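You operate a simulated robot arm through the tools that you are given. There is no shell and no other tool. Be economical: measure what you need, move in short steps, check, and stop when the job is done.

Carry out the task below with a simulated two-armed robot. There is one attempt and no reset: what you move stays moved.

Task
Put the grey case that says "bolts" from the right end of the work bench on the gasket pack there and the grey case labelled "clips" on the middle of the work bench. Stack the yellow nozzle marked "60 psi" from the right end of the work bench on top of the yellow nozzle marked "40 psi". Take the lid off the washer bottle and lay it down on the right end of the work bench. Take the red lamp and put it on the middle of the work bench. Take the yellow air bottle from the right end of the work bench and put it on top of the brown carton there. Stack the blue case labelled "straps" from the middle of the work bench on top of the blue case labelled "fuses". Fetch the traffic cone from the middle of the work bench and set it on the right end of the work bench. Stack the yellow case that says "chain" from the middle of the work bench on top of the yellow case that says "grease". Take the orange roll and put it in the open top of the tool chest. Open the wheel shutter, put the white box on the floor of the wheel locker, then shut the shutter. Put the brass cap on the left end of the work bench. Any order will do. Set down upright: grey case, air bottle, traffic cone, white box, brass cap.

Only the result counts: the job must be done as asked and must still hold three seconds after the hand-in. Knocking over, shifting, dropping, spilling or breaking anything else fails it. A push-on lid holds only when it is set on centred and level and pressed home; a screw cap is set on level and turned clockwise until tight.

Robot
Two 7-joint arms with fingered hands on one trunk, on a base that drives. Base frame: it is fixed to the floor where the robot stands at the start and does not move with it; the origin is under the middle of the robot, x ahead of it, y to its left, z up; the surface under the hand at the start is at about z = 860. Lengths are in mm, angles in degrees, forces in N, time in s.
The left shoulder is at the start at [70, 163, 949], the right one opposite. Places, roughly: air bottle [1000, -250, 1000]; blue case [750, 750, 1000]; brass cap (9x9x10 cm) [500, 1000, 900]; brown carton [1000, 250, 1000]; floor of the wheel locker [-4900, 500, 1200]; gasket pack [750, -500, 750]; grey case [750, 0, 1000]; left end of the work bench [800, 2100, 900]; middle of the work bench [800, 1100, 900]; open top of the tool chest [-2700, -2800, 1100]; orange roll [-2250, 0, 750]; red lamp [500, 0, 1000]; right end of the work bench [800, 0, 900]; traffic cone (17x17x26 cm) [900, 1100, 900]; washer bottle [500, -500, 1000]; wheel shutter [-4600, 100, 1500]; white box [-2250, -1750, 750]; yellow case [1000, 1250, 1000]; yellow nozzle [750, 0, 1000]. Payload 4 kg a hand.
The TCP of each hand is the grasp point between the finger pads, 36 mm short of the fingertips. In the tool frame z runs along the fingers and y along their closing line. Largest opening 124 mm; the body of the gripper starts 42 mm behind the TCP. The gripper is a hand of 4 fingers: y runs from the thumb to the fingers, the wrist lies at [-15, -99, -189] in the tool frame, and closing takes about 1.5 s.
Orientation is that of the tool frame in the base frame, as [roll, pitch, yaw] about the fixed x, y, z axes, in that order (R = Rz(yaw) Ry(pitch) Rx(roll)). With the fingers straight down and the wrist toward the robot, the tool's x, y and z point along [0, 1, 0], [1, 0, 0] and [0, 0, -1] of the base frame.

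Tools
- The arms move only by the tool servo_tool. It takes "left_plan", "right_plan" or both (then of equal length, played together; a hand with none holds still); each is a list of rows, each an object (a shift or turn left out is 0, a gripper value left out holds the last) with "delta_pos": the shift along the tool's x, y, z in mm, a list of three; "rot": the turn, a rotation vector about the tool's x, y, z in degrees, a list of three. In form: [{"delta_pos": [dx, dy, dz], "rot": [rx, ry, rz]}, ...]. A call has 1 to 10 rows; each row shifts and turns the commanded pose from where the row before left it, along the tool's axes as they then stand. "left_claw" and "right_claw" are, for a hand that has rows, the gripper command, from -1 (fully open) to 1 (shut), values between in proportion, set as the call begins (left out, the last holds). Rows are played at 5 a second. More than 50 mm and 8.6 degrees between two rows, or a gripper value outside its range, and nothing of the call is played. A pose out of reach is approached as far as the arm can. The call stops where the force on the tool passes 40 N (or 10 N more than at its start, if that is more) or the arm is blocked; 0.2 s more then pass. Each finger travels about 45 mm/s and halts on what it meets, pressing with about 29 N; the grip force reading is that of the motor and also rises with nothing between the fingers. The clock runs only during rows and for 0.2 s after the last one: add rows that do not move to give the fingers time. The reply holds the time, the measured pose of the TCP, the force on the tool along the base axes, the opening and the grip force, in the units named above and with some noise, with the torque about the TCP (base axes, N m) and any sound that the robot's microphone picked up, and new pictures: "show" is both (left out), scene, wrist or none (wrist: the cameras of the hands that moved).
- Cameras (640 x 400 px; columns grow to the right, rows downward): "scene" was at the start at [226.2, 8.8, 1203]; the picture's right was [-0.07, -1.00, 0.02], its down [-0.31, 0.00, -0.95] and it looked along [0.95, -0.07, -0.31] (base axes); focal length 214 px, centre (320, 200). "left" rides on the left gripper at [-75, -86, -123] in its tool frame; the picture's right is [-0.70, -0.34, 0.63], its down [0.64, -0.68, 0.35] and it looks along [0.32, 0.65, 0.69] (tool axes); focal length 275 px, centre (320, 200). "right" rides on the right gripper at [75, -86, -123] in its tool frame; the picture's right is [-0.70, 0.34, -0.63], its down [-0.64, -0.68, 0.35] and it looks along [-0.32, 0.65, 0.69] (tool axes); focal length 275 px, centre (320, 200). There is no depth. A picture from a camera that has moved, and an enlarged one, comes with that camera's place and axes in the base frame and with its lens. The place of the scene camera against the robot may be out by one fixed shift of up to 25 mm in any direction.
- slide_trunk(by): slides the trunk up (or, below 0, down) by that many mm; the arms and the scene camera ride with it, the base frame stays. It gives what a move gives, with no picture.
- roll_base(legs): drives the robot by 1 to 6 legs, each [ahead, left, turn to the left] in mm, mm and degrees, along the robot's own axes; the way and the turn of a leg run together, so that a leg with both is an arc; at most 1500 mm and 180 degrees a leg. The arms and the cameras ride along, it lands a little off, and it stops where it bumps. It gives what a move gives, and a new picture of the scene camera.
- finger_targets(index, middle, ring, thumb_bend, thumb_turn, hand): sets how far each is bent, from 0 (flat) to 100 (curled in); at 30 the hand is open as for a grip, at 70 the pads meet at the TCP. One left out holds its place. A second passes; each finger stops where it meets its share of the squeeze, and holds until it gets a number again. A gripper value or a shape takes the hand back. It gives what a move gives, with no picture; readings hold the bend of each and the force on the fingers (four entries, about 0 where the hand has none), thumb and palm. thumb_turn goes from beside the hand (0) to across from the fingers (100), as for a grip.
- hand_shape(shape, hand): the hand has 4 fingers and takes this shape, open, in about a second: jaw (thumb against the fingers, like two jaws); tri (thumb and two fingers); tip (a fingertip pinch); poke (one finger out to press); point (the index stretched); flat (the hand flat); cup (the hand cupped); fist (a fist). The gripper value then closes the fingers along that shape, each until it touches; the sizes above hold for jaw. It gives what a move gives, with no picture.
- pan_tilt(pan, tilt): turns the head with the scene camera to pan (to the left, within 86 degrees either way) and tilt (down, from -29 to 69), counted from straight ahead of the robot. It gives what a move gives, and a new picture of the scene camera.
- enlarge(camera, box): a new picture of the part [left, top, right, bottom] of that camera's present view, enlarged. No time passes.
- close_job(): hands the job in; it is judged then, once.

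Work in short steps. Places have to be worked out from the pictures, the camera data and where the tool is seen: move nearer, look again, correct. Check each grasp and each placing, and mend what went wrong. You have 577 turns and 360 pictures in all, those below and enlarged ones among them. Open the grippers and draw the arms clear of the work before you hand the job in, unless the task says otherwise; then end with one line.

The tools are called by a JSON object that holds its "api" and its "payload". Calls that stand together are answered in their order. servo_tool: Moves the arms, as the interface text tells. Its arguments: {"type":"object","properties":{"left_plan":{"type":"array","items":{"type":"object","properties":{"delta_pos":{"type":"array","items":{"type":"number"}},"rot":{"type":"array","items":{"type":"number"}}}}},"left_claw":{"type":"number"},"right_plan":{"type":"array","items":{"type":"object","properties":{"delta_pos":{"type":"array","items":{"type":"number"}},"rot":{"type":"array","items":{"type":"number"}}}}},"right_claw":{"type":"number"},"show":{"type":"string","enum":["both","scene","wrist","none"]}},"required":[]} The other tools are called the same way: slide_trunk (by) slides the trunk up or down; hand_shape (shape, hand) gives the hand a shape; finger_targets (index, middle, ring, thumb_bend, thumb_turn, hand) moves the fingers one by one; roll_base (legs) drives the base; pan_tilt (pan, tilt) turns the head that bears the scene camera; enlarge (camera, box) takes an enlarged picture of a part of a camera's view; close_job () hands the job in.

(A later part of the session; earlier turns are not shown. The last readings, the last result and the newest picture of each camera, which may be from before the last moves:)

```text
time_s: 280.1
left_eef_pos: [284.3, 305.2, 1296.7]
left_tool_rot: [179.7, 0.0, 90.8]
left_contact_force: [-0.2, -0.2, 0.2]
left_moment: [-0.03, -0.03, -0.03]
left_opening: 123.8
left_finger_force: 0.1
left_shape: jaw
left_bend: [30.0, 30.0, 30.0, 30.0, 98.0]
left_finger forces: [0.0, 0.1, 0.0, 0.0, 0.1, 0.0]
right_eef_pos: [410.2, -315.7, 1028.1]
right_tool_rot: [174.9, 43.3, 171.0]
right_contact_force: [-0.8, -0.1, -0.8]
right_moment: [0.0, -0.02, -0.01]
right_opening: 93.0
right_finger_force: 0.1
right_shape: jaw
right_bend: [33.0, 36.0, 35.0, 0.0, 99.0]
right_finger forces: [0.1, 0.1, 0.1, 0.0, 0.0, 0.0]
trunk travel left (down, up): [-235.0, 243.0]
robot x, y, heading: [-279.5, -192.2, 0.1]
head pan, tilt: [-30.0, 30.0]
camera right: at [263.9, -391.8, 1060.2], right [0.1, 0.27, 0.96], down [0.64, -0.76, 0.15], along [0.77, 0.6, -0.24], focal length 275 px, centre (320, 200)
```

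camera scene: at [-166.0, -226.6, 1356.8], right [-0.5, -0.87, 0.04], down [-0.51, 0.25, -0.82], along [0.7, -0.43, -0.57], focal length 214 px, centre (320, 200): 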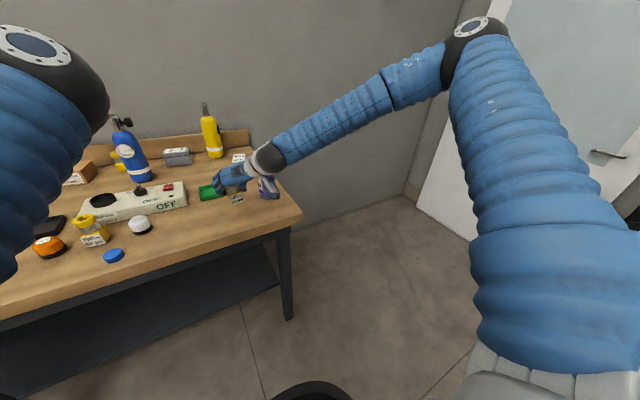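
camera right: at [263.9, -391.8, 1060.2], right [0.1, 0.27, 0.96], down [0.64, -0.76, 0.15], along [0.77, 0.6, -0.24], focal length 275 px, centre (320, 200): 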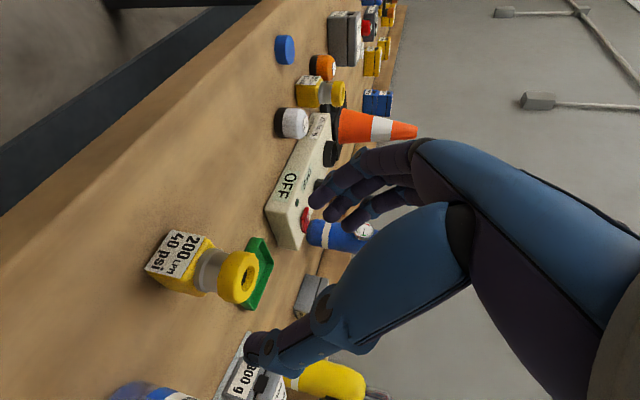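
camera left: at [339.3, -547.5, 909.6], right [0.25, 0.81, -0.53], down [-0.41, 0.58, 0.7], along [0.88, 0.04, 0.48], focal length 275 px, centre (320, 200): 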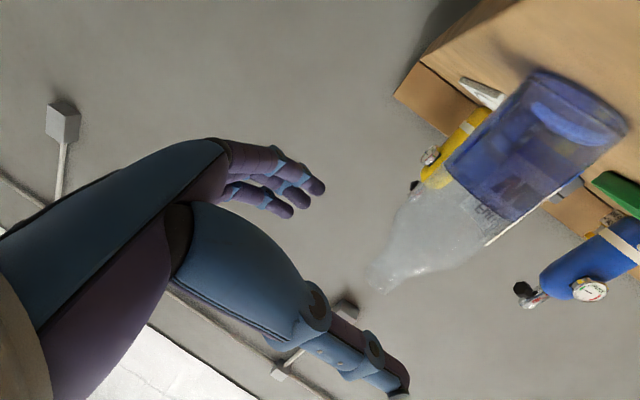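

40 psi stands at ≈[501,-311], top ≈935. Now fetch the 60 psi again.

{"api": "roll_base", "payload": {"legs": [[20, 394, 0]]}}

{"api": "enlarge", "payload": {"camera": "right", "box": [0, 0, 640, 400]}}

```text
time_s: 282.6
left_eef_pos: [308.9, 693.6, 1297.0]
left_tool_rot: [180.0, 0.0, 90.4]
left_contact_force: [-0.2, 1.5, -0.4]
left_moment: [-0.05, 0.04, 0.01]
left_opening: 123.7
left_finger_force: 0.0
left_shape: jaw
left_bend: [30.0, 30.0, 30.0, 30.0, 98.0]
left_finger forces: [0.1, 0.0, 0.0, 0.1, 0.1, 0.0]
right_eef_pos: [432.4, 70.4, 1027.9]
right_tool_rot: [174.9, 43.3, 170.6]
right_contact_force: [1.2, 0.8, 0.1]
right_moment: [-0.01, 0.02, 0.01]
right_opening: 92.7
right_finger_force: 0.0
right_shape: jaw
right_bend: [33.0, 36.0, 35.0, 0.0, 99.0]
right_finger forces: [0.1, 0.0, 0.0, 0.0, 0.0, 0.1]
trunk travel left (down, up): [-235.0, 243.0]
robot x, y, heading: [-261.4, 194.7, -0.3]
head pan, tilt: [-30.0, 30.0]
camera scene: at [-123.5, 165.6, 1302.0], right [-0.5, -0.86, 0.07], down [-0.55, 0.25, -0.8], along [0.67, -0.44, -0.6], focal length 214 px, centre (320, 200)
```

scene: 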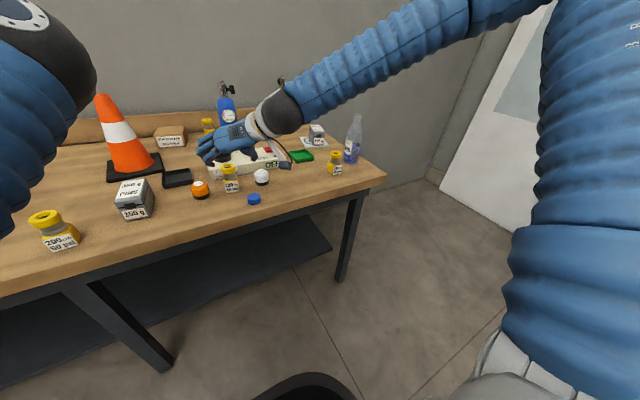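

```text
1.00 times, centred on (320, 200) of right (not enlarged: the box is as wide or as high as the picture)
camera zoom: at [284.7, -4.3, 1059.6], right [0.1, 0.27, 0.96], down [0.63, -0.76, 0.15], along [0.77, 0.59, -0.24], focal length 275 px, centre (320, 200)
```

zoom: 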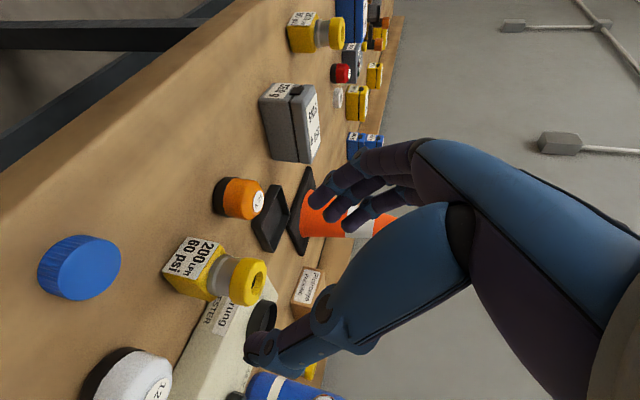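

{"api": "servo_tool", "payload": {"right_plan": [{"delta_pos": [0.6, 2.4, 38.4]}, {"delta_pos": [0.6, 2.4, 38.4]}, {"delta_pos": [0.6, 2.4, 38.4]}, {"delta_pos": [0.6, 2.4, 38.4]}], "show": "wrist"}}

{"api": "servo_tool", "payload": {"right_plan": [{}, {}, {}, {}, {}, {}, {}], "right_claw": 1, "show": "wrist"}}

```text
time_s: 283.6
left_eef_pos: [309.0, 691.1, 1295.8]
left_tool_rot: [-180.0, 0.0, 90.3]
left_contact_force: [0.0, 0.4, 0.1]
left_moment: [0.0, 0.0, 0.02]
left_opening: 124.0
left_finger_force: 0.1
left_shape: jaw
left_bend: [30.0, 30.0, 30.0, 30.0, 98.0]
left_finger forces: [0.1, 0.0, 0.0, 0.1, 0.0, 0.0]
right_eef_pos: [538.4, 75.9, 915.3]
right_tool_rot: [174.8, 43.3, 170.5]
right_contact_force: [-0.5, -0.8, 0.4]
right_moment: [0.02, -0.02, 0.03]
right_opening: 93.0
right_finger_force: 0.0
right_shape: jaw
right_bend: [33.0, 36.0, 35.0, 0.0, 99.0]
right_finger forces: [0.0, 0.0, 0.0, 0.0, 0.1, 0.1]
trunk travel left (down, up): [-235.0, 243.0]
robot x, y, heading: [-263.2, 191.4, -0.3]
head pan, tilt: [-30.0, 30.0]
camera right: at [390.9, 0.2, 947.2], right [0.1, 0.26, 0.96], down [0.63, -0.76, 0.14], along [0.77, 0.59, -0.24], focal length 275 px, centre (320, 200)
```

right: 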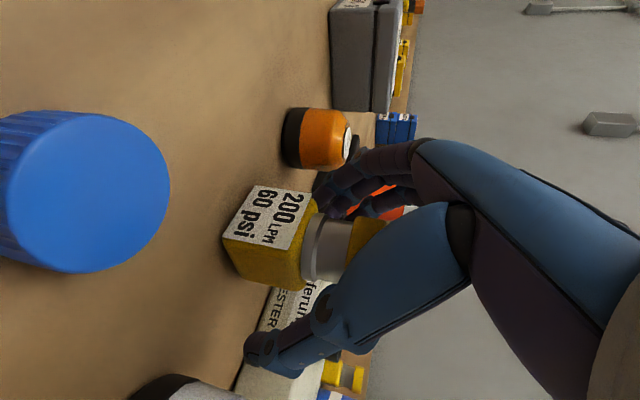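

```text
time_s: 285.2
left_eef_pos: [307.1, 690.8, 1297.7]
left_tool_rot: [179.9, 0.0, 90.3]
left_contact_force: [0.6, -0.1, -0.8]
left_moment: [0.02, 0.04, -0.03]
left_opening: 124.0
left_finger_force: 0.1
left_shape: jaw
left_bend: [30.0, 30.0, 30.0, 30.0, 98.0]
left_finger forces: [0.0, 0.0, 0.1, 0.1, 0.0, 0.0]
right_eef_pos: [537.2, 75.0, 917.4]
right_tool_rot: [174.5, 43.4, 170.4]
right_contact_force: [1.1, -1.9, 2.6]
right_moment: [0.04, -0.04, -0.02]
right_opening: 67.3
right_finger_force: 28.9
right_shape: jaw
right_bend: [47.0, 51.0, 52.0, 55.0, 100.0]
right_finger forces: [15.5, 8.0, 0.1, 0.0, 25.1, 0.1]
trunk travel left (down, up): [-235.0, 243.0]
robot x, y, heading: [-262.7, 197.2, -0.4]
head pan, tilt: [-30.0, 30.0]
camera right: at [389.5, 0.6, 949.1], right [0.1, 0.26, 0.96], down [0.63, -0.76, 0.15], along [0.77, 0.59, -0.24], focal length 275 px, centre (320, 200)
```

right: 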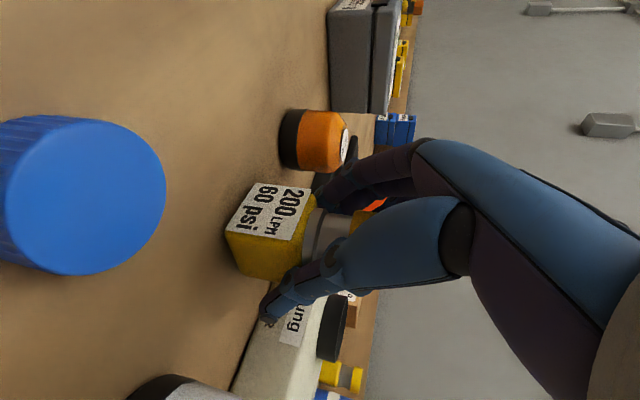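

Gripped again. Lift and carry to the 40 psi nozzle.

{"api": "slide_trunk", "payload": {"by": 120}}

{"api": "roll_base", "payload": {"legs": [[-45, -392, 0.3]]}}

{"api": "enlarge", "payload": {"camera": "right", "box": [0, 0, 640, 400]}}

```text
time_s: 286.7
left_eef_pos: [308.2, 691.4, 1416.4]
left_tool_rot: [179.8, 0.0, 90.3]
left_contact_force: [0.9, 0.8, -0.8]
left_moment: [-0.01, 0.03, -0.02]
left_opening: 124.1
left_finger_force: 0.0
left_shape: jaw
left_bend: [30.0, 30.0, 30.0, 30.0, 98.0]
left_finger forces: [0.0, 0.0, 0.0, 0.0, 0.1, 0.0]
right_eef_pos: [537.7, 75.8, 1034.9]
right_tool_rot: [174.9, 43.3, 170.6]
right_contact_force: [-0.8, 0.0, -2.5]
right_moment: [-0.04, -0.02, -0.02]
right_opening: 67.6
right_finger_force: 29.3
right_shape: jaw
right_bend: [47.0, 51.0, 52.0, 55.0, 100.0]
right_finger forces: [16.1, 6.6, 0.0, 0.0, 22.9, 0.0]
trunk travel left (down, up): [-355.0, 123.0]
robot x, y, heading: [-262.3, 196.6, -0.2]
head pan, tilt: [-30.0, 30.0]
```

```text
time_s: 289.2
left_eef_pos: [258.8, 295.0, 1416.5]
left_tool_rot: [179.9, -0.2, 90.7]
left_contact_force: [-0.2, -1.1, -0.3]
left_moment: [0.02, -0.02, -0.03]
left_opening: 123.8
left_finger_force: 0.1
left_shape: jaw
left_bend: [30.0, 30.0, 30.0, 30.0, 98.0]
left_finger forces: [0.1, 0.0, 0.0, 0.0, 0.0, 0.0]
right_eef_pos: [492.3, -318.2, 1035.0]
right_tool_rot: [174.7, 43.3, 170.8]
right_contact_force: [0.4, 0.2, -2.6]
right_moment: [-0.01, -0.02, -0.01]
right_opening: 67.6
right_finger_force: 29.2
right_shape: jaw
right_bend: [47.0, 51.0, 52.0, 55.0, 100.0]
right_finger forces: [16.1, 6.6, 0.0, 0.0, 22.8, 0.0]
trunk travel left (down, up): [-355.0, 123.0]
robot x, y, heading: [-305.1, -203.4, 0.2]
head pan, tilt: [-30.0, 30.0]
camera scene: at [-214.4, -235.0, 1435.4], right [-0.5, -0.87, 0.02], down [-0.47, 0.25, -0.85], along [0.73, -0.43, -0.53], focal length 214 px, centre (320, 200)
```

scene: 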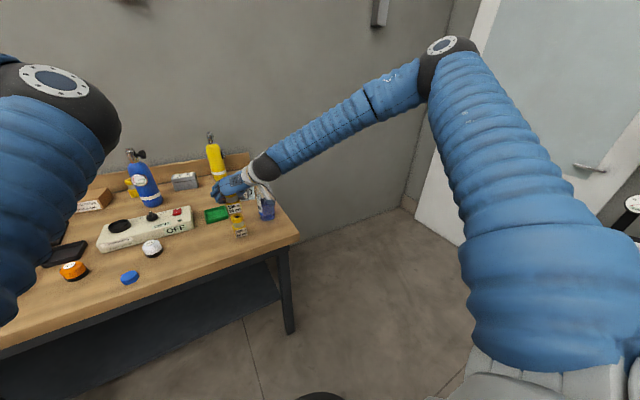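

```text
1.00 times, centred on (320, 200) of right (not enlarged: the box is as wide or as high as the picture)
camera zoom: at [344.9, -394.7, 1067.0], right [0.1, 0.26, 0.96], down [0.64, -0.76, 0.15], along [0.77, 0.6, -0.24], focal length 275 px, centre (320, 200)
```

zoom: 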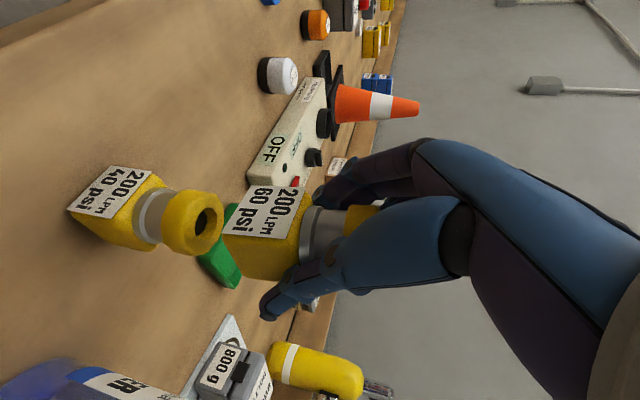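

Bases align within ~5 mm. Shift 3 mm right and lower.

{"api": "servo_tool", "payload": {"right_plan": [{"delta_pos": [0, -3, 0]}, {}], "show": "none"}}

{"api": "slide_trunk", "payload": {"by": -36}}

{"api": "enlarge", "payload": {"camera": "right", "box": [80, 80, 400, 300]}}

```text
time_s: 289.8
left_eef_pos: [259.4, 296.3, 1417.2]
left_tool_rot: [179.9, 0.0, 90.7]
left_contact_force: [-1.4, 0.3, -0.3]
left_moment: [-0.05, 0.0, -0.02]
left_opening: 123.9
left_finger_force: 0.0
left_shape: jaw
left_bend: [30.0, 30.0, 30.0, 30.0, 98.0]
left_finger forces: [0.0, 0.1, 0.0, 0.0, 0.1, 0.0]
right_eef_pos: [491.4, -321.7, 1035.0]
right_tool_rot: [174.6, 43.4, 170.7]
right_contact_force: [0.1, 0.5, -2.2]
right_moment: [-0.02, 0.01, 0.0]
right_opening: 67.4
right_finger_force: 29.4
right_shape: jaw
right_bend: [47.0, 51.0, 52.0, 55.0, 100.0]
right_finger forces: [16.0, 6.7, 0.1, 0.0, 23.0, 0.0]
trunk travel left (down, up): [-355.0, 123.0]
robot x, y, heading: [-303.9, -206.0, 0.0]
head pan, tilt: [-30.0, 30.0]
```

```text
time_s: 290.6
left_eef_pos: [256.3, 296.5, 1382.8]
left_tool_rot: [179.7, 0.0, 90.7]
left_contact_force: [0.9, 0.4, 0.6]
left_moment: [-0.01, 0.02, -0.01]
left_opening: 124.0
left_finger_force: 0.0
left_shape: jaw
left_bend: [30.0, 30.0, 30.0, 30.0, 98.0]
left_finger forces: [0.0, 0.0, 0.1, 0.1, 0.0, 0.0]
right_eef_pos: [492.2, -320.3, 1002.3]
right_tool_rot: [174.6, 43.5, 170.7]
right_contact_force: [1.5, -2.3, 23.9]
right_moment: [0.42, -0.33, -0.06]
right_opening: 69.0
right_finger_force: 29.0
right_shape: jaw
right_bend: [46.0, 51.0, 52.0, 54.0, 100.0]
right_finger forces: [16.9, 10.2, 0.0, 0.0, 26.8, 0.0]
trunk travel left (down, up): [-319.0, 159.0]
robot x, y, heading: [-305.6, -202.2, -0.1]
head pan, tilt: [-30.0, 30.0]
```

```text
1.82 times, centred on (240, 190) of right
camera zoom: at [344.3, -397.0, 1033.4], right [0.09, 0.26, 0.96], down [0.64, -0.76, 0.15], along [0.77, 0.6, -0.24], focal length 500 px, centre (466, 218)
```

zoom: 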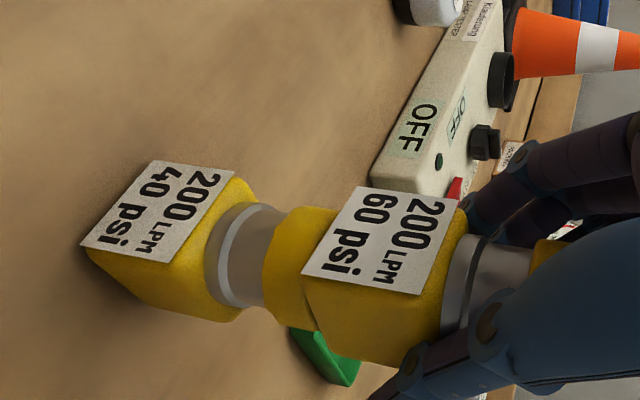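

Contact; base sits squarely over the collar. Release gently and withdraw.

{"api": "servo_tool", "payload": {"right_plan": [{"delta_pos": [-1, 0, -1.1]}, {}, {}], "show": "none"}}

{"api": "servo_tool", "payload": {"right_plan": [{}, {}, {}, {}, {}, {"delta_pos": [0, 0, -30]}, {"delta_pos": [0, 0, -45]}, {"delta_pos": [0, 0, -45]}], "right_claw": -0.5, "show": "wrist"}}

```text
time_s: 291.4
left_eef_pos: [257.5, 296.1, 1381.3]
left_tool_rot: [179.8, 0.0, 90.8]
left_contact_force: [-0.3, 0.2, -0.5]
left_moment: [0.01, 0.0, 0.02]
left_opening: 123.9
left_finger_force: 0.0
left_shape: jaw
left_bend: [30.0, 30.0, 30.0, 30.0, 98.0]
left_finger forces: [0.0, 0.0, 0.0, 0.0, 0.0, 0.0]
right_eef_pos: [489.9, -320.6, 1002.8]
right_tool_rot: [174.7, 43.4, 170.9]
right_contact_force: [3.3, -1.7, 23.4]
right_moment: [0.48, -0.39, -0.09]
right_opening: 69.3
right_finger_force: 29.2
right_shape: jaw
right_bend: [46.0, 51.0, 52.0, 54.0, 100.0]
right_finger forces: [17.3, 10.8, 0.0, 0.1, 26.1, 0.1]
trunk travel left (down, up): [-319.0, 159.0]
robot x, y, heading: [-305.0, -202.5, 0.1]
head pan, tilt: [-30.0, 30.0]
```

```text
time_s: 293.2
left_eef_pos: [257.7, 296.2, 1382.2]
left_tool_rot: [179.8, 0.1, 90.7]
left_contact_force: [-0.7, -0.1, 0.1]
left_moment: [0.0, -0.06, 0.01]
left_opening: 124.0
left_finger_force: 0.0
left_shape: jaw
left_bend: [30.0, 30.0, 30.0, 30.0, 98.0]
left_finger forces: [0.1, 0.0, 0.0, 0.1, 0.0, 0.0]
right_eef_pos: [407.9, -321.2, 1088.2]
right_tool_rot: [174.7, 43.4, 170.8]
right_contact_force: [-0.4, 0.6, 0.6]
right_moment: [0.03, -0.02, 0.0]
right_opening: 93.0
right_finger_force: 0.0
right_shape: jaw
right_bend: [33.0, 36.0, 35.0, 0.0, 99.0]
right_finger forces: [0.0, 0.0, 0.0, 0.0, 0.1, 0.0]
trunk travel left (down, up): [-319.0, 159.0]
robot x, y, heading: [-304.3, -202.7, -0.1]
head pan, tilt: [-30.0, 30.0]
camera right: at [260.3, -396.9, 1119.5], right [0.09, 0.27, 0.96], down [0.64, -0.76, 0.15], along [0.77, 0.6, -0.24], focal length 275 px, centre (320, 200)
```

right: 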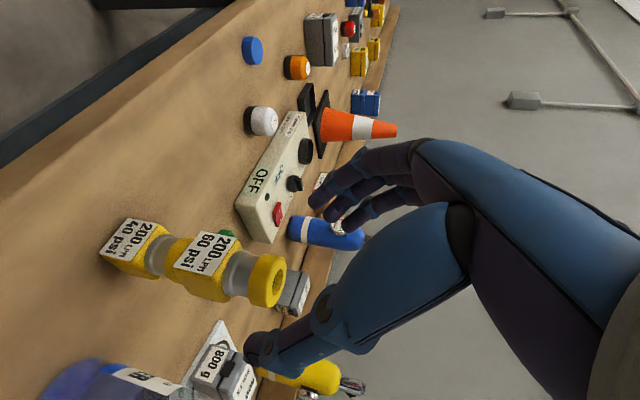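

Stack done. Next the yellow air bottle: I back off and turn the right hand horizontal (pointing forward).

{"api": "roll_base", "payload": {"legs": [[-120, 100, 0]]}}

{"api": "servo_tool", "payload": {"right_plan": [{"rot": [0, -7.5, 0]}, {"rot": [0, -7.5, 0]}, {"rot": [0, -7.5, 0]}, {"rot": [0, -7.5, 0]}, {"rot": [0, -7.5, 0]}, {"rot": [0, -7.5, 0]}], "right_claw": -1, "show": "both"}}

```text
time_s: 294.6
left_eef_pos: [136.0, 396.4, 1381.1]
left_tool_rot: [179.8, 0.0, 90.7]
left_contact_force: [-0.7, 0.3, 0.0]
left_moment: [-0.02, -0.04, 0.0]
left_opening: 123.9
left_finger_force: 0.1
left_shape: jaw
left_bend: [30.0, 30.0, 30.0, 30.0, 98.0]
left_finger forces: [0.0, 0.1, 0.0, 0.1, 0.0, 0.0]
right_eef_pos: [283.9, -221.2, 1087.3]
right_tool_rot: [174.7, 43.4, 170.9]
right_contact_force: [0.0, 0.8, 0.8]
right_moment: [-0.03, -0.03, -0.02]
right_opening: 92.9
right_finger_force: 0.1
right_shape: jaw
right_bend: [33.0, 36.0, 35.0, 0.0, 99.0]
right_finger forces: [0.0, 0.0, 0.0, 0.0, 0.0, 0.0]
trunk travel left (down, up): [-319.0, 159.0]
robot x, y, heading: [-428.8, -102.5, 0.2]
head pan, tilt: [-30.0, 30.0]
camera scene: at [-327.5, -133.5, 1396.5], right [-0.5, -0.87, 0.03], down [-0.49, 0.25, -0.84], along [0.72, -0.43, -0.54], focal length 214 px, centre (320, 200)
```

scene: 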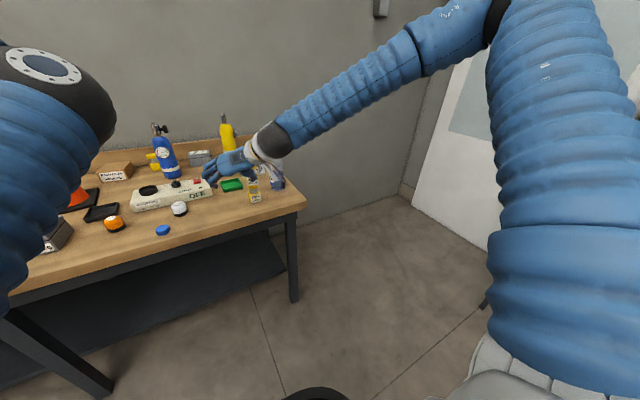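

```text
time_s: 296.0
left_eef_pos: [136.2, 393.8, 1381.3]
left_tool_rot: [179.9, -0.1, 90.6]
left_contact_force: [0.1, -0.4, 0.3]
left_moment: [-0.02, 0.03, 0.01]
left_opening: 123.8
left_finger_force: 0.0
left_shape: jaw
left_bend: [30.0, 30.0, 30.0, 30.0, 98.0]
left_finger forces: [0.1, 0.0, 0.1, 0.0, 0.0, 0.0]
right_eef_pos: [287.0, -232.4, 1144.2]
right_tool_rot: [171.9, 74.7, 166.7]
right_contact_force: [-0.7, 0.2, -0.1]
right_moment: [0.02, 0.01, -0.01]
right_opening: 123.5
right_finger_force: 0.1
right_shape: jaw
right_bend: [30.0, 30.0, 30.0, 30.0, 98.0]
right_finger forces: [0.1, 0.0, 0.1, 0.0, 0.0, 0.1]
right hand out of reach, approached as far as the arm can: row 4, 5, 6
trunk travel left (down, up): [-319.0, 159.0]
robot x, y, heading: [-428.8, -103.6, -0.1]
head pan, tilt: [-30.0, 30.0]
camera scene: at [-326.4, -135.0, 1396.5], right [-0.5, -0.87, 0.03], down [-0.49, 0.25, -0.84], along [0.72, -0.43, -0.55], focal length 214 px, centre (320, 200)
camera right: at [140.9, -303.5, 1100.7], right [-0.4, 0.34, 0.85], down [0.43, -0.75, 0.51], along [0.81, 0.57, 0.15], focal length 275 px, centre (320, 200)
```

scene: 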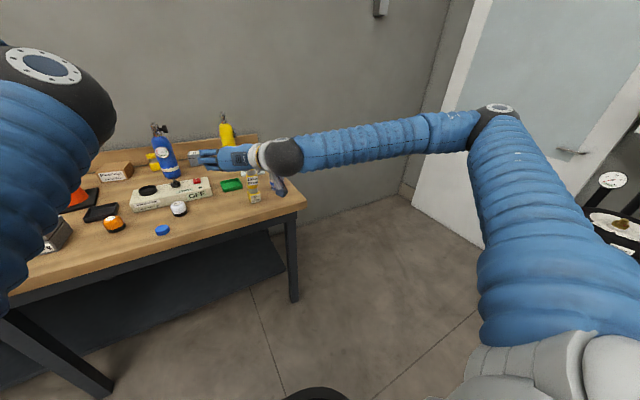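
right: 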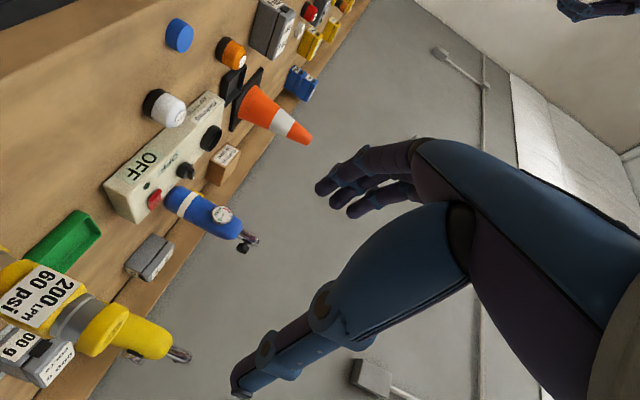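

Tilt 75° reached (enough). I undo the excess command and drive toward the air bottle, staying high.

{"api": "servo_tool", "payload": {"right_plan": [{"rot": [0, 6.5, 0]}, {"rot": [0, 6, 0]}], "show": "none"}}

{"api": "roll_base", "payload": {"legs": [[0, -60, 0], [560, 0, 0]]}}

{"api": "enlarge", "payload": {"camera": "right", "box": [0, 0, 640, 400]}}

```text
time_s: 296.6
left_eef_pos: [137.3, 396.0, 1380.0]
left_tool_rot: [179.8, -0.1, 90.8]
left_contact_force: [0.4, 0.3, -0.2]
left_moment: [-0.04, 0.05, -0.01]
left_opening: 123.9
left_finger_force: 0.0
left_shape: jaw
left_bend: [30.0, 30.0, 30.0, 30.0, 98.0]
left_finger forces: [0.0, 0.0, 0.1, 0.0, 0.1, 0.0]
right_eef_pos: [285.5, -230.5, 1144.4]
right_tool_rot: [175.3, 62.3, 170.3]
right_contact_force: [-0.2, 0.6, -0.1]
right_moment: [0.01, -0.01, -0.03]
right_opening: 123.8
right_finger_force: 0.1
right_shape: jaw
right_bend: [30.0, 30.0, 30.0, 30.0, 98.0]
right_finger forces: [0.0, 0.1, 0.0, 0.0, 0.0, 0.0]
trunk travel left (down, up): [-319.0, 159.0]
robot x, y, heading: [-432.3, -107.1, 0.1]
head pan, tilt: [-30.0, 30.0]
```

```text
time_s: 300.4
left_eef_pos: [694.0, 335.3, 1381.1]
left_tool_rot: [179.9, 0.1, 90.8]
left_contact_force: [0.5, 0.0, 0.9]
left_moment: [0.01, 0.02, 0.03]
left_opening: 123.8
left_finger_force: 0.1
left_shape: jaw
left_bend: [30.0, 30.0, 30.0, 30.0, 98.0]
left_finger forces: [0.0, 0.1, 0.0, 0.0, 0.1, 0.0]
right_eef_pos: [844.3, -290.4, 1143.4]
right_tool_rot: [175.0, 62.2, 170.2]
right_contact_force: [0.2, -0.5, -0.2]
right_moment: [-0.04, -0.03, 0.01]
right_opening: 123.8
right_finger_force: 0.0
right_shape: jaw
right_bend: [30.0, 30.0, 30.0, 30.0, 98.0]
right_finger forces: [0.0, 0.1, 0.1, 0.0, 0.1, 0.0]
trunk travel left (down, up): [-319.0, 159.0]
robot x, y, heading: [124.4, -166.2, 0.2]
head pan, tilt: [-30.0, 30.0]
camera scene: at [231.7, -194.9, 1396.5], right [-0.5, -0.87, 0.03], down [-0.49, 0.25, -0.84], along [0.72, -0.43, -0.55], focal length 214 px, centre (320, 200)
```

scene: 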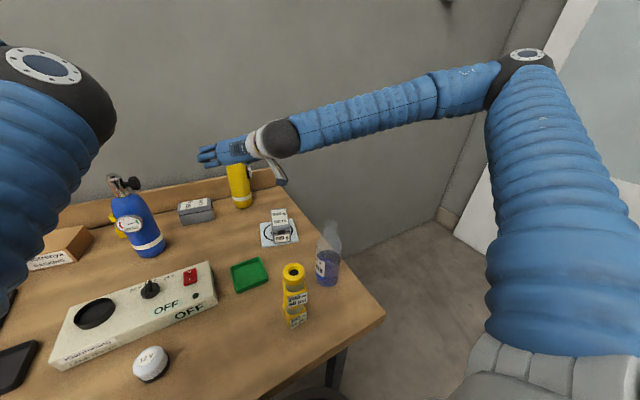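

```text
1.00 times, centred on (320, 200) of right (not enlarged: the box is as wide or as high as the picture)
camera zoom: at [693.2, -364.0, 1131.0], right [-0.21, 0.32, 0.92], down [0.54, -0.75, 0.38], along [0.82, 0.58, -0.02], focal length 275 px, centre (320, 200)
```

zoom: 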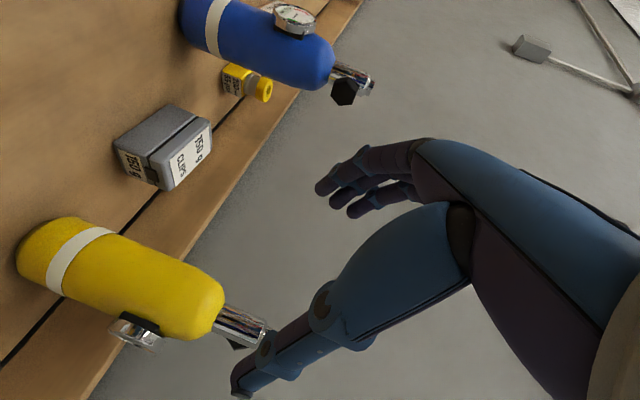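

Air bottle axis ≈[1032,-325], Ø≈80, gauge at z≈995 on its far right side. Drive 80 closer, lower the trunk, and look again.

{"api": "roll_base", "payload": {"legs": [[75, -30, 0]]}}

{"api": "slide_trunk", "payload": {"by": -110}}

{"api": "enlarge", "payload": {"camera": "right", "box": [0, 0, 640, 400]}}

```text
time_s: 301.4
left_eef_pos: [771.2, 304.2, 1380.0]
left_tool_rot: [-180.0, -0.1, 90.5]
left_contact_force: [0.5, 0.2, 0.2]
left_moment: [0.03, 0.05, -0.02]
left_opening: 123.7
left_finger_force: 0.1
left_shape: jaw
left_bend: [30.0, 30.0, 30.0, 30.0, 98.0]
left_finger forces: [0.1, 0.0, 0.0, 0.1, 0.0, 0.0]
right_eef_pos: [920.7, -323.6, 1142.1]
right_tool_rot: [175.4, 62.2, 170.4]
right_contact_force: [0.8, -0.2, -1.2]
right_moment: [0.04, 0.03, 0.03]
right_opening: 123.5
right_finger_force: 0.0
right_shape: jaw
right_bend: [30.0, 30.0, 30.0, 30.0, 98.0]
right_finger forces: [0.0, 0.0, 0.1, 0.0, 0.1, 0.0]
trunk travel left (down, up): [-319.0, 159.0]
robot x, y, heading: [201.6, -192.7, -0.2]
head pan, tilt: [-30.0, 30.0]
camera scene: at [307.7, -226.3, 1396.3], right [-0.5, -0.87, 0.03], down [-0.49, 0.25, -0.84], along [0.72, -0.43, -0.55], focal length 214 px, centre (320, 200)
```

scene: 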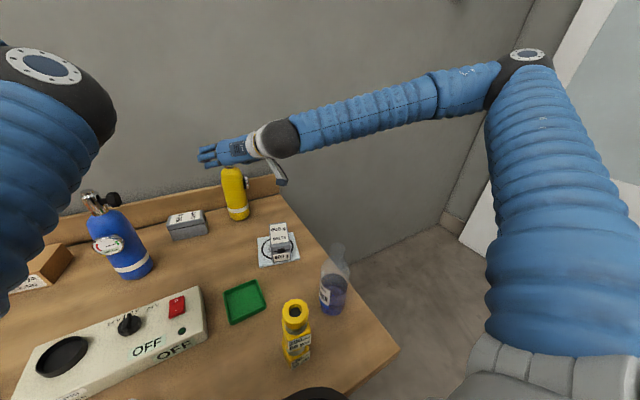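

```text
time_s: 302.9
left_eef_pos: [766.5, 304.2, 1272.2]
left_tool_rot: [179.7, 0.0, 90.7]
left_contact_force: [-0.2, 0.9, 0.0]
left_moment: [-0.01, -0.03, 0.0]
left_opening: 123.8
left_finger_force: 0.0
left_shape: jaw
left_bend: [30.0, 30.0, 30.0, 30.0, 98.0]
left_finger forces: [0.0, 0.0, 0.0, 0.1, 0.0, 0.0]
right_eef_pos: [917.8, -322.1, 1034.5]
right_tool_rot: [175.3, 62.3, 170.4]
right_contact_force: [0.0, 0.0, -0.7]
right_moment: [0.0, -0.02, -0.03]
right_opening: 123.9
right_finger_force: 0.1
right_shape: jaw
right_bend: [30.0, 30.0, 30.0, 30.0, 98.0]
right_finger forces: [0.0, 0.0, 0.1, 0.0, 0.0, 0.0]
trunk travel left (down, up): [-209.0, 269.0]
robot x, y, heading: [200.3, -196.1, -0.2]
head pan, tilt: [-30.0, 30.0]
```

```text
1.00 times, centred on (320, 200) of right (not enlarged: the box is as wide or as high as the picture)
camera zoom: at [766.3, -394.3, 1022.0], right [-0.21, 0.32, 0.92], down [0.54, -0.75, 0.38], along [0.82, 0.58, -0.02], focal length 275 px, centre (320, 200)
```

zoom: 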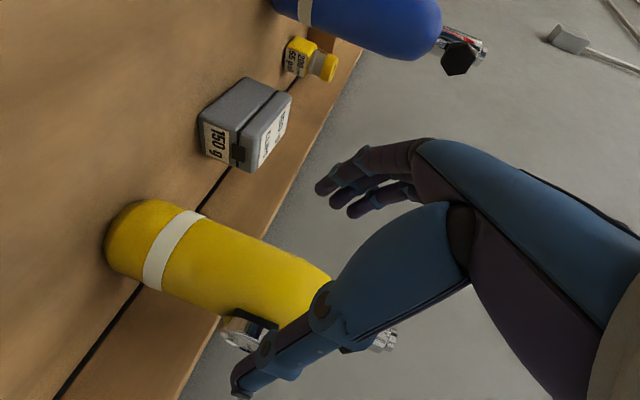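

Approach the bottle along the hand axis.

{"api": "servo_tool", "payload": {"right_plan": [{"delta_pos": [29.5, 1, 15]}, {"delta_pos": [0, 0, 37]}, {"delta_pos": [0, 0, 37]}, {"delta_pos": [0, 0, 25]}], "show": "wrist"}}

```text
time_s: 304.1
left_eef_pos: [765.7, 304.3, 1271.6]
left_tool_rot: [179.8, 0.0, 90.7]
left_contact_force: [0.4, 0.4, 0.3]
left_moment: [-0.01, 0.02, -0.02]
left_opening: 123.9
left_finger_force: 0.1
left_shape: jaw
left_bend: [30.0, 30.0, 30.0, 30.0, 98.0]
left_finger forces: [0.0, 0.1, 0.1, 0.1, 0.0, 0.0]
right_eef_pos: [1004.0, -325.2, 964.8]
right_tool_rot: [174.6, 62.8, 169.7]
right_contact_force: [-7.4, 1.1, 32.8]
right_moment: [-2.67, 5.47, -0.49]
right_opening: 123.8
right_finger_force: 0.1
right_shape: jaw
right_bend: [30.0, 30.0, 30.0, 30.0, 98.0]
right_finger forces: [0.0, 0.1, 0.0, 0.0, 0.0, 0.0]
trunk travel left (down, up): [-209.0, 269.0]
robot x, y, heading: [202.3, -194.3, 0.1]
head pan, tilt: [-30.0, 30.0]
stopped in row 4 (right hand): the force on the tool passed its limit at 46 N (the readings are from after the stop); the commanded pose is now the measured one
camera right: at [852.7, -396.9, 950.4], right [-0.22, 0.32, 0.92], down [0.53, -0.75, 0.39], along [0.82, 0.58, -0.01], focal length 275 px, centre (320, 200)
```

right: 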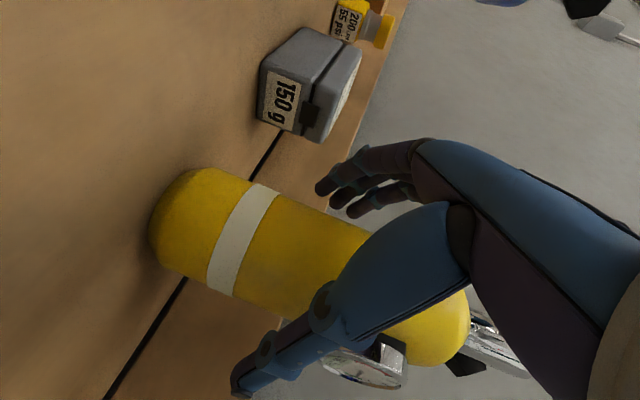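

The hand's camera touched the top of BOLTS. Back up and away at once.

{"api": "servo_tool", "payload": {"right_plan": [{"delta_pos": [-35, 0, -18]}, {"delta_pos": [-20, 0, -40]}, {"delta_pos": [-20, 0, -40]}], "show": "both"}}

```text
time_s: 304.9
left_eef_pos: [765.7, 306.0, 1271.5]
left_tool_rot: [179.8, -0.1, 90.7]
left_contact_force: [0.1, 0.3, 0.0]
left_moment: [-0.02, -0.03, -0.02]
left_opening: 124.0
left_finger_force: 0.0
left_shape: jaw
left_bend: [30.0, 30.0, 30.0, 30.0, 98.0]
left_finger forces: [0.0, 0.0, 0.0, 0.1, 0.1, 0.0]
right_eef_pos: [950.2, -323.0, 1072.5]
right_tool_rot: [174.9, 62.5, 170.0]
right_contact_force: [-0.3, -0.6, 0.3]
right_moment: [-0.02, 0.01, -0.02]
right_opening: 123.7
right_finger_force: 0.1
right_shape: jaw
right_bend: [30.0, 30.0, 30.0, 30.0, 98.0]
right_finger forces: [0.0, 0.0, 0.1, 0.1, 0.1, 0.1]
trunk travel left (down, up): [-209.0, 269.0]
robot x, y, heading: [200.1, -197.6, -0.1]
head pan, tilt: [-30.0, 30.0]
camera scene: at [351.3, -224.7, 1271.3], right [-0.49, -0.87, 0.09], down [-0.57, 0.25, -0.78], along [0.65, -0.43, -0.62], focal length 214 px, centre (320, 200)
camera right: at [799.9, -396.3, 1059.0], right [-0.21, 0.32, 0.92], down [0.53, -0.75, 0.39], along [0.82, 0.58, -0.01], focal length 275 px, centre (320, 200)
```

scene: 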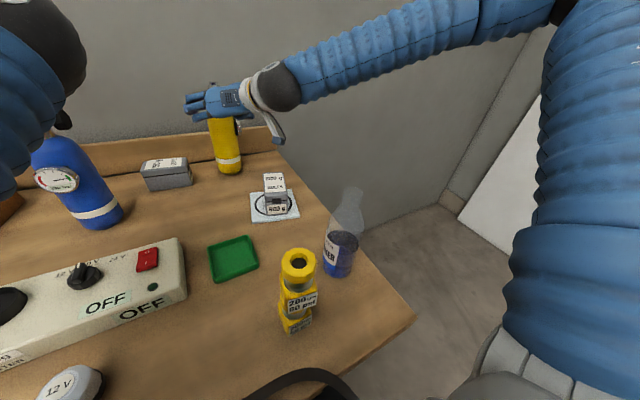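
right: 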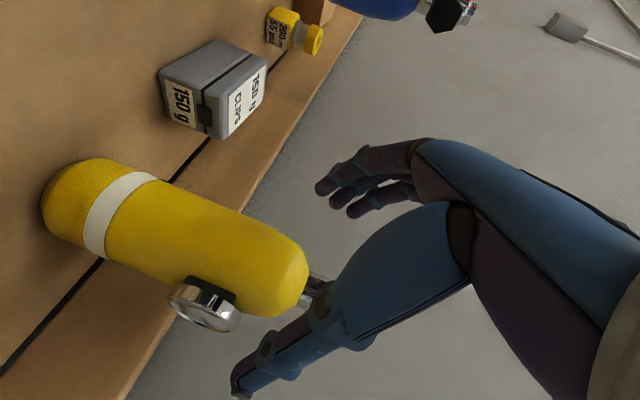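

Rotate the hand 30° clockwise so thumb avoids the gauge and the wrist stays clear of BOLTS.

{"api": "servo_tool", "payload": {"right_plan": [{"delta_pos": [0, 0, -20], "rot": [6.65, -0.3, 3.45]}, {"rot": [6.65, -0.3, 3.45]}, {"rot": [6.65, -0.3, 3.45]}, {"rot": [6.65, -0.3, 3.45]}], "show": "wrist"}}

```text
time_s: 305.9
left_eef_pos: [768.7, 304.6, 1269.9]
left_tool_rot: [179.9, 0.0, 90.6]
left_contact_force: [0.3, 0.5, -1.0]
left_moment: [0.01, 0.02, 0.02]
left_opening: 124.0
left_finger_force: 0.1
left_shape: jaw
left_bend: [30.0, 30.0, 30.0, 30.0, 98.0]
left_finger forces: [0.1, 0.0, 0.1, 0.0, 0.0, 0.0]
right_eef_pos: [934.9, -323.7, 1080.4]
right_tool_rot: [175.0, 62.6, 140.0]
right_contact_force: [0.5, -0.1, -0.4]
right_moment: [0.0, -0.01, -0.01]
right_opening: 124.1
right_finger_force: 0.0
right_shape: jaw
right_bend: [30.0, 30.0, 30.0, 30.0, 98.0]
right_finger forces: [0.1, 0.1, 0.0, 0.0, 0.0, 0.1]
trunk travel left (down, up): [-209.0, 269.0]
robot x, y, heading: [200.9, -192.8, -0.4]
head pan, tilt: [-30.0, 30.0]
camera right: at [768.5, -310.7, 1066.5], right [-0.02, 0.39, 0.92], down [0.09, -0.92, 0.39], along [1.0, 0.09, -0.01], focal length 275 px, centre (320, 200)
```

right: 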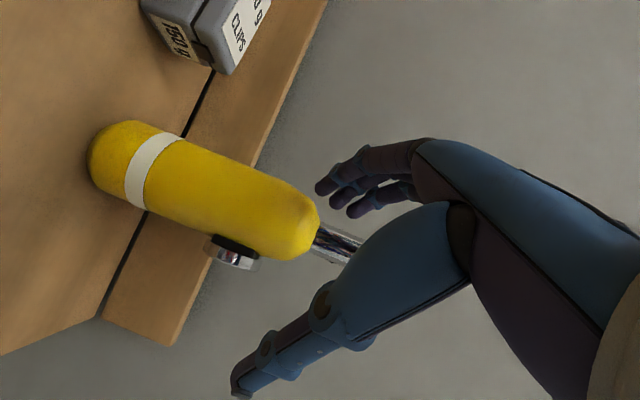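

Bottle axis ≈[1030,-322]. Move to the approach line, then advance.

{"api": "servo_tool", "payload": {"right_plan": [{"delta_pos": [0, 25, 0]}, {"delta_pos": [29, 26, 0]}, {"delta_pos": [29, 0, 0]}, {"delta_pos": [29, 0, 0]}, {"delta_pos": [0, 0, 38]}], "show": "wrist"}}

```text
time_s: 307.1
left_eef_pos: [766.9, 304.5, 1272.3]
left_tool_rot: [179.9, 0.1, 90.7]
left_contact_force: [0.1, 0.2, -0.6]
left_moment: [-0.03, -0.01, 0.0]
left_opening: 124.1
left_finger_force: 0.0
left_shape: jaw
left_bend: [30.0, 30.0, 30.0, 30.0, 98.0]
left_finger forces: [0.0, 0.0, 0.1, 0.0, 0.0, 0.0]
right_eef_pos: [961.2, -276.2, 990.4]
right_tool_rot: [174.7, 62.5, 139.9]
right_contact_force: [0.4, -0.3, 0.4]
right_moment: [0.0, -0.01, 0.04]
right_opening: 123.9
right_finger_force: 0.1
right_shape: jaw
right_bend: [30.0, 30.0, 30.0, 30.0, 98.0]
right_finger forces: [0.1, 0.0, 0.0, 0.1, 0.1, 0.0]
trunk travel left (down, up): [-209.0, 269.0]
robot x, y, heading: [200.5, -194.1, -0.4]
head pan, tilt: [-30.0, 30.0]
camera right: at [794.5, -263.3, 976.4], right [-0.02, 0.38, 0.92], down [0.09, -0.92, 0.38], along [1.0, 0.09, -0.01], focal length 275 px, centre (320, 200)
```

right: 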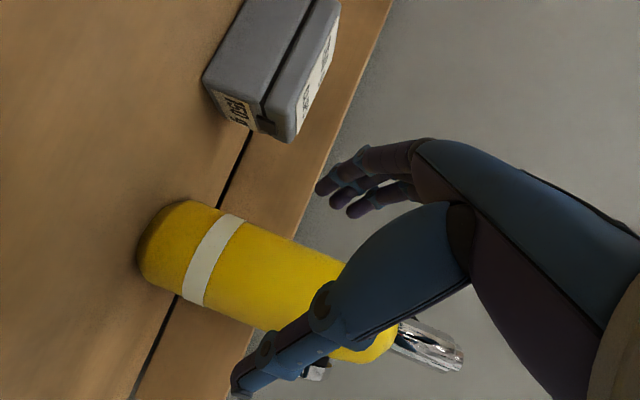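

{"api": "servo_tool", "payload": {"right_plan": [{"delta_pos": [0, 0, 38]}, {"delta_pos": [0, 0, 36]}], "show": "wrist"}}

```text
time_s: 307.7
left_eef_pos: [767.4, 303.9, 1271.3]
left_tool_rot: [179.9, 0.0, 90.6]
left_contact_force: [-0.6, -0.2, 0.4]
left_moment: [-0.01, 0.03, 0.02]
left_opening: 124.0
left_finger_force: 0.0
left_shape: jaw
left_bend: [30.0, 30.0, 30.0, 30.0, 98.0]
left_finger forces: [0.0, 0.0, 0.0, 0.1, 0.0, 0.0]
right_eef_pos: [1015.4, -311.5, 955.8]
right_tool_rot: [175.1, 62.5, 140.1]
right_contact_force: [0.5, 0.3, -0.1]
right_moment: [-0.04, 0.03, -0.01]
right_opening: 123.9
right_finger_force: 0.0
right_shape: jaw
right_bend: [30.0, 30.0, 30.0, 30.0, 98.0]
right_finger forces: [0.1, 0.0, 0.0, 0.0, 0.0, 0.0]
trunk travel left (down, up): [-209.0, 269.0]
robot x, y, heading: [201.8, -197.2, -0.1]
head pan, tilt: [-30.0, 30.0]
camera right: at [849.1, -300.5, 942.3], right [-0.02, 0.38, 0.92], down [0.09, -0.92, 0.38], along [1.0, 0.09, -0.01], focal length 275 px, centre (320, 200)
```

right: 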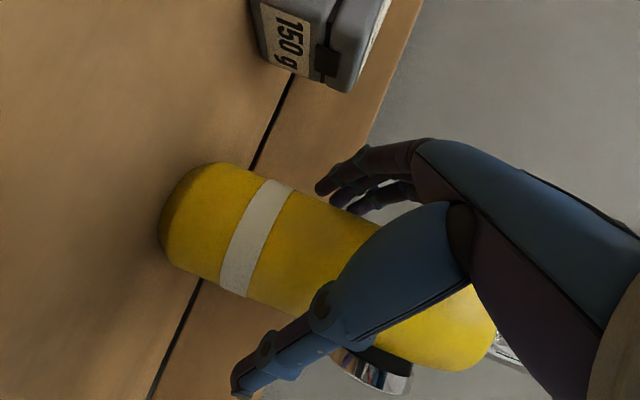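

Well placed between thumb and fingers. Close.

{"api": "servo_tool", "payload": {"right_plan": [{}, {}, {}, {}, {}, {}, {}], "right_claw": 1, "show": "wrist"}}

```text
time_s: 309.3
left_eef_pos: [769.0, 303.8, 1270.0]
left_tool_rot: [180.0, 0.0, 90.6]
left_contact_force: [0.4, 0.7, 0.4]
left_moment: [0.0, -0.01, -0.03]
left_opening: 123.7
left_finger_force: 0.1
left_shape: jaw
left_bend: [30.0, 30.0, 30.0, 30.0, 98.0]
left_finger forces: [0.1, 0.1, 0.1, 0.0, 0.0, 0.0]
right_eef_pos: [1015.1, -313.9, 956.9]
right_tool_rot: [175.1, 62.5, 140.2]
right_contact_force: [-3.5, -1.5, 0.6]
right_moment: [-0.07, 0.08, -0.05]
right_opening: 83.2
right_finger_force: 28.9
right_shape: jaw
right_bend: [37.0, 41.0, 39.0, 51.0, 99.0]
right_finger forces: [15.1, 7.7, 4.1, 0.0, 30.8, 0.1]
trunk travel left (down, up): [-209.0, 269.0]
robot x, y, heading: [202.2, -197.3, -0.2]
head pan, tilt: [-30.0, 30.0]
camera right: at [848.3, -300.5, 942.8], right [-0.02, 0.38, 0.92], down [0.09, -0.92, 0.38], along [1.0, 0.09, -0.01], focal length 275 px, centre (320, 200)
```

right: 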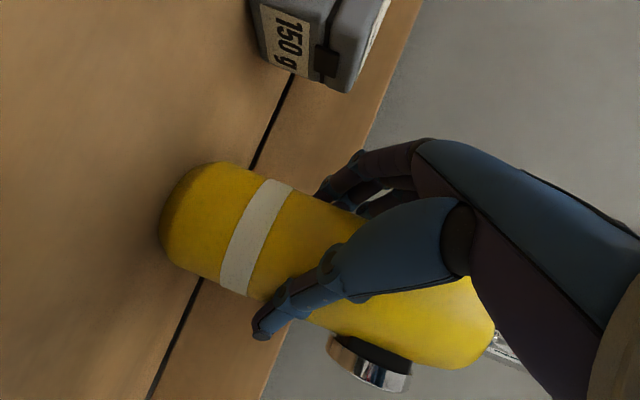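

Solid grip. Lift high with the trunk.

{"api": "slide_trunk", "payload": {"by": 260}}

{"api": "roll_base", "payload": {"legs": [[-330, 0, 0], [0, 560, 0]]}}

{"api": "enlarge", "payload": {"camera": "right", "box": [0, 0, 640, 400]}}

```text
time_s: 311.9
left_eef_pos: [768.7, 304.2, 1530.0]
left_tool_rot: [179.9, 0.0, 90.6]
left_contact_force: [-0.2, -0.1, -0.4]
left_moment: [-0.01, -0.01, 0.02]
left_opening: 124.1
left_finger_force: 0.2
left_shape: jaw
left_bend: [30.0, 30.0, 30.0, 30.0, 98.0]
left_finger forces: [0.0, 0.1, 0.0, 0.0, 0.1, 0.1]
right_eef_pos: [1016.4, -313.0, 1213.1]
right_tool_rot: [175.0, 62.4, 140.1]
right_contact_force: [0.3, 0.3, -12.3]
right_moment: [0.16, 0.3, -0.01]
right_opening: 83.9
right_finger_force: 28.9
right_shape: jaw
right_bend: [36.0, 41.0, 40.0, 52.0, 96.0]
right_finger forces: [16.7, 7.5, 4.0, 0.0, 28.7, 0.1]
trunk travel left (down, up): [-469.0, 9.0]
robot x, y, heading: [204.2, -197.6, 0.2]
head pan, tilt: [-30.0, 30.0]
```

```text
time_s: 317.0
left_eef_pos: [435.6, 873.2, 1528.9]
left_tool_rot: [179.9, 0.0, 90.7]
left_contact_force: [0.0, 0.3, 0.1]
left_moment: [0.0, 0.02, -0.02]
left_opening: 123.9
left_finger_force: 0.1
left_shape: jaw
left_bend: [30.0, 30.0, 30.0, 30.0, 98.0]
left_finger forces: [0.0, 0.0, 0.1, 0.1, 0.0, 0.0]
right_eef_pos: [682.1, 256.4, 1213.4]
right_tool_rot: [175.2, 62.3, 140.3]
right_contact_force: [0.4, -0.2, -13.0]
right_moment: [0.14, 0.33, -0.01]
right_opening: 84.1
right_finger_force: 29.2
right_shape: jaw
right_bend: [36.0, 41.0, 40.0, 52.0, 96.0]
right_finger forces: [16.9, 7.6, 4.0, 0.0, 29.0, 0.1]
trunk travel left (down, up): [-469.0, 9.0]
robot x, y, heading: [-134.1, 369.9, -0.0]
head pan, tilt: [-30.0, 30.0]
camera scene: at [-55.5, 342.4, 1553.9], right [-0.5, -0.87, 0.0], down [-0.43, 0.25, -0.87], along [0.75, -0.43, -0.5], focal length 214 px, centre (320, 200)
```

scene: 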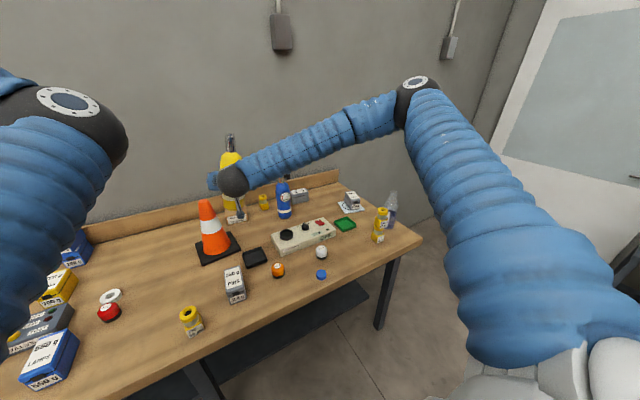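

```text
1.00 times, centred on (320, 200) of right (not enlarged: the box is as wide or as high as the picture)
camera zoom: at [515.7, 268.4, 1199.8], right [-0.02, 0.38, 0.92], down [0.09, -0.92, 0.38], along [1.0, 0.09, -0.01], focal length 275 px, centre (320, 200)
```

zoom: 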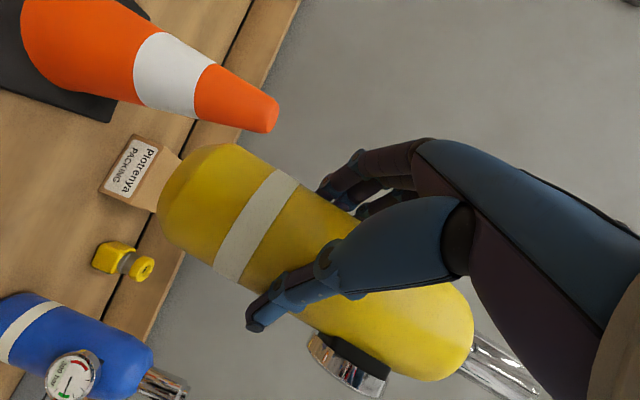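

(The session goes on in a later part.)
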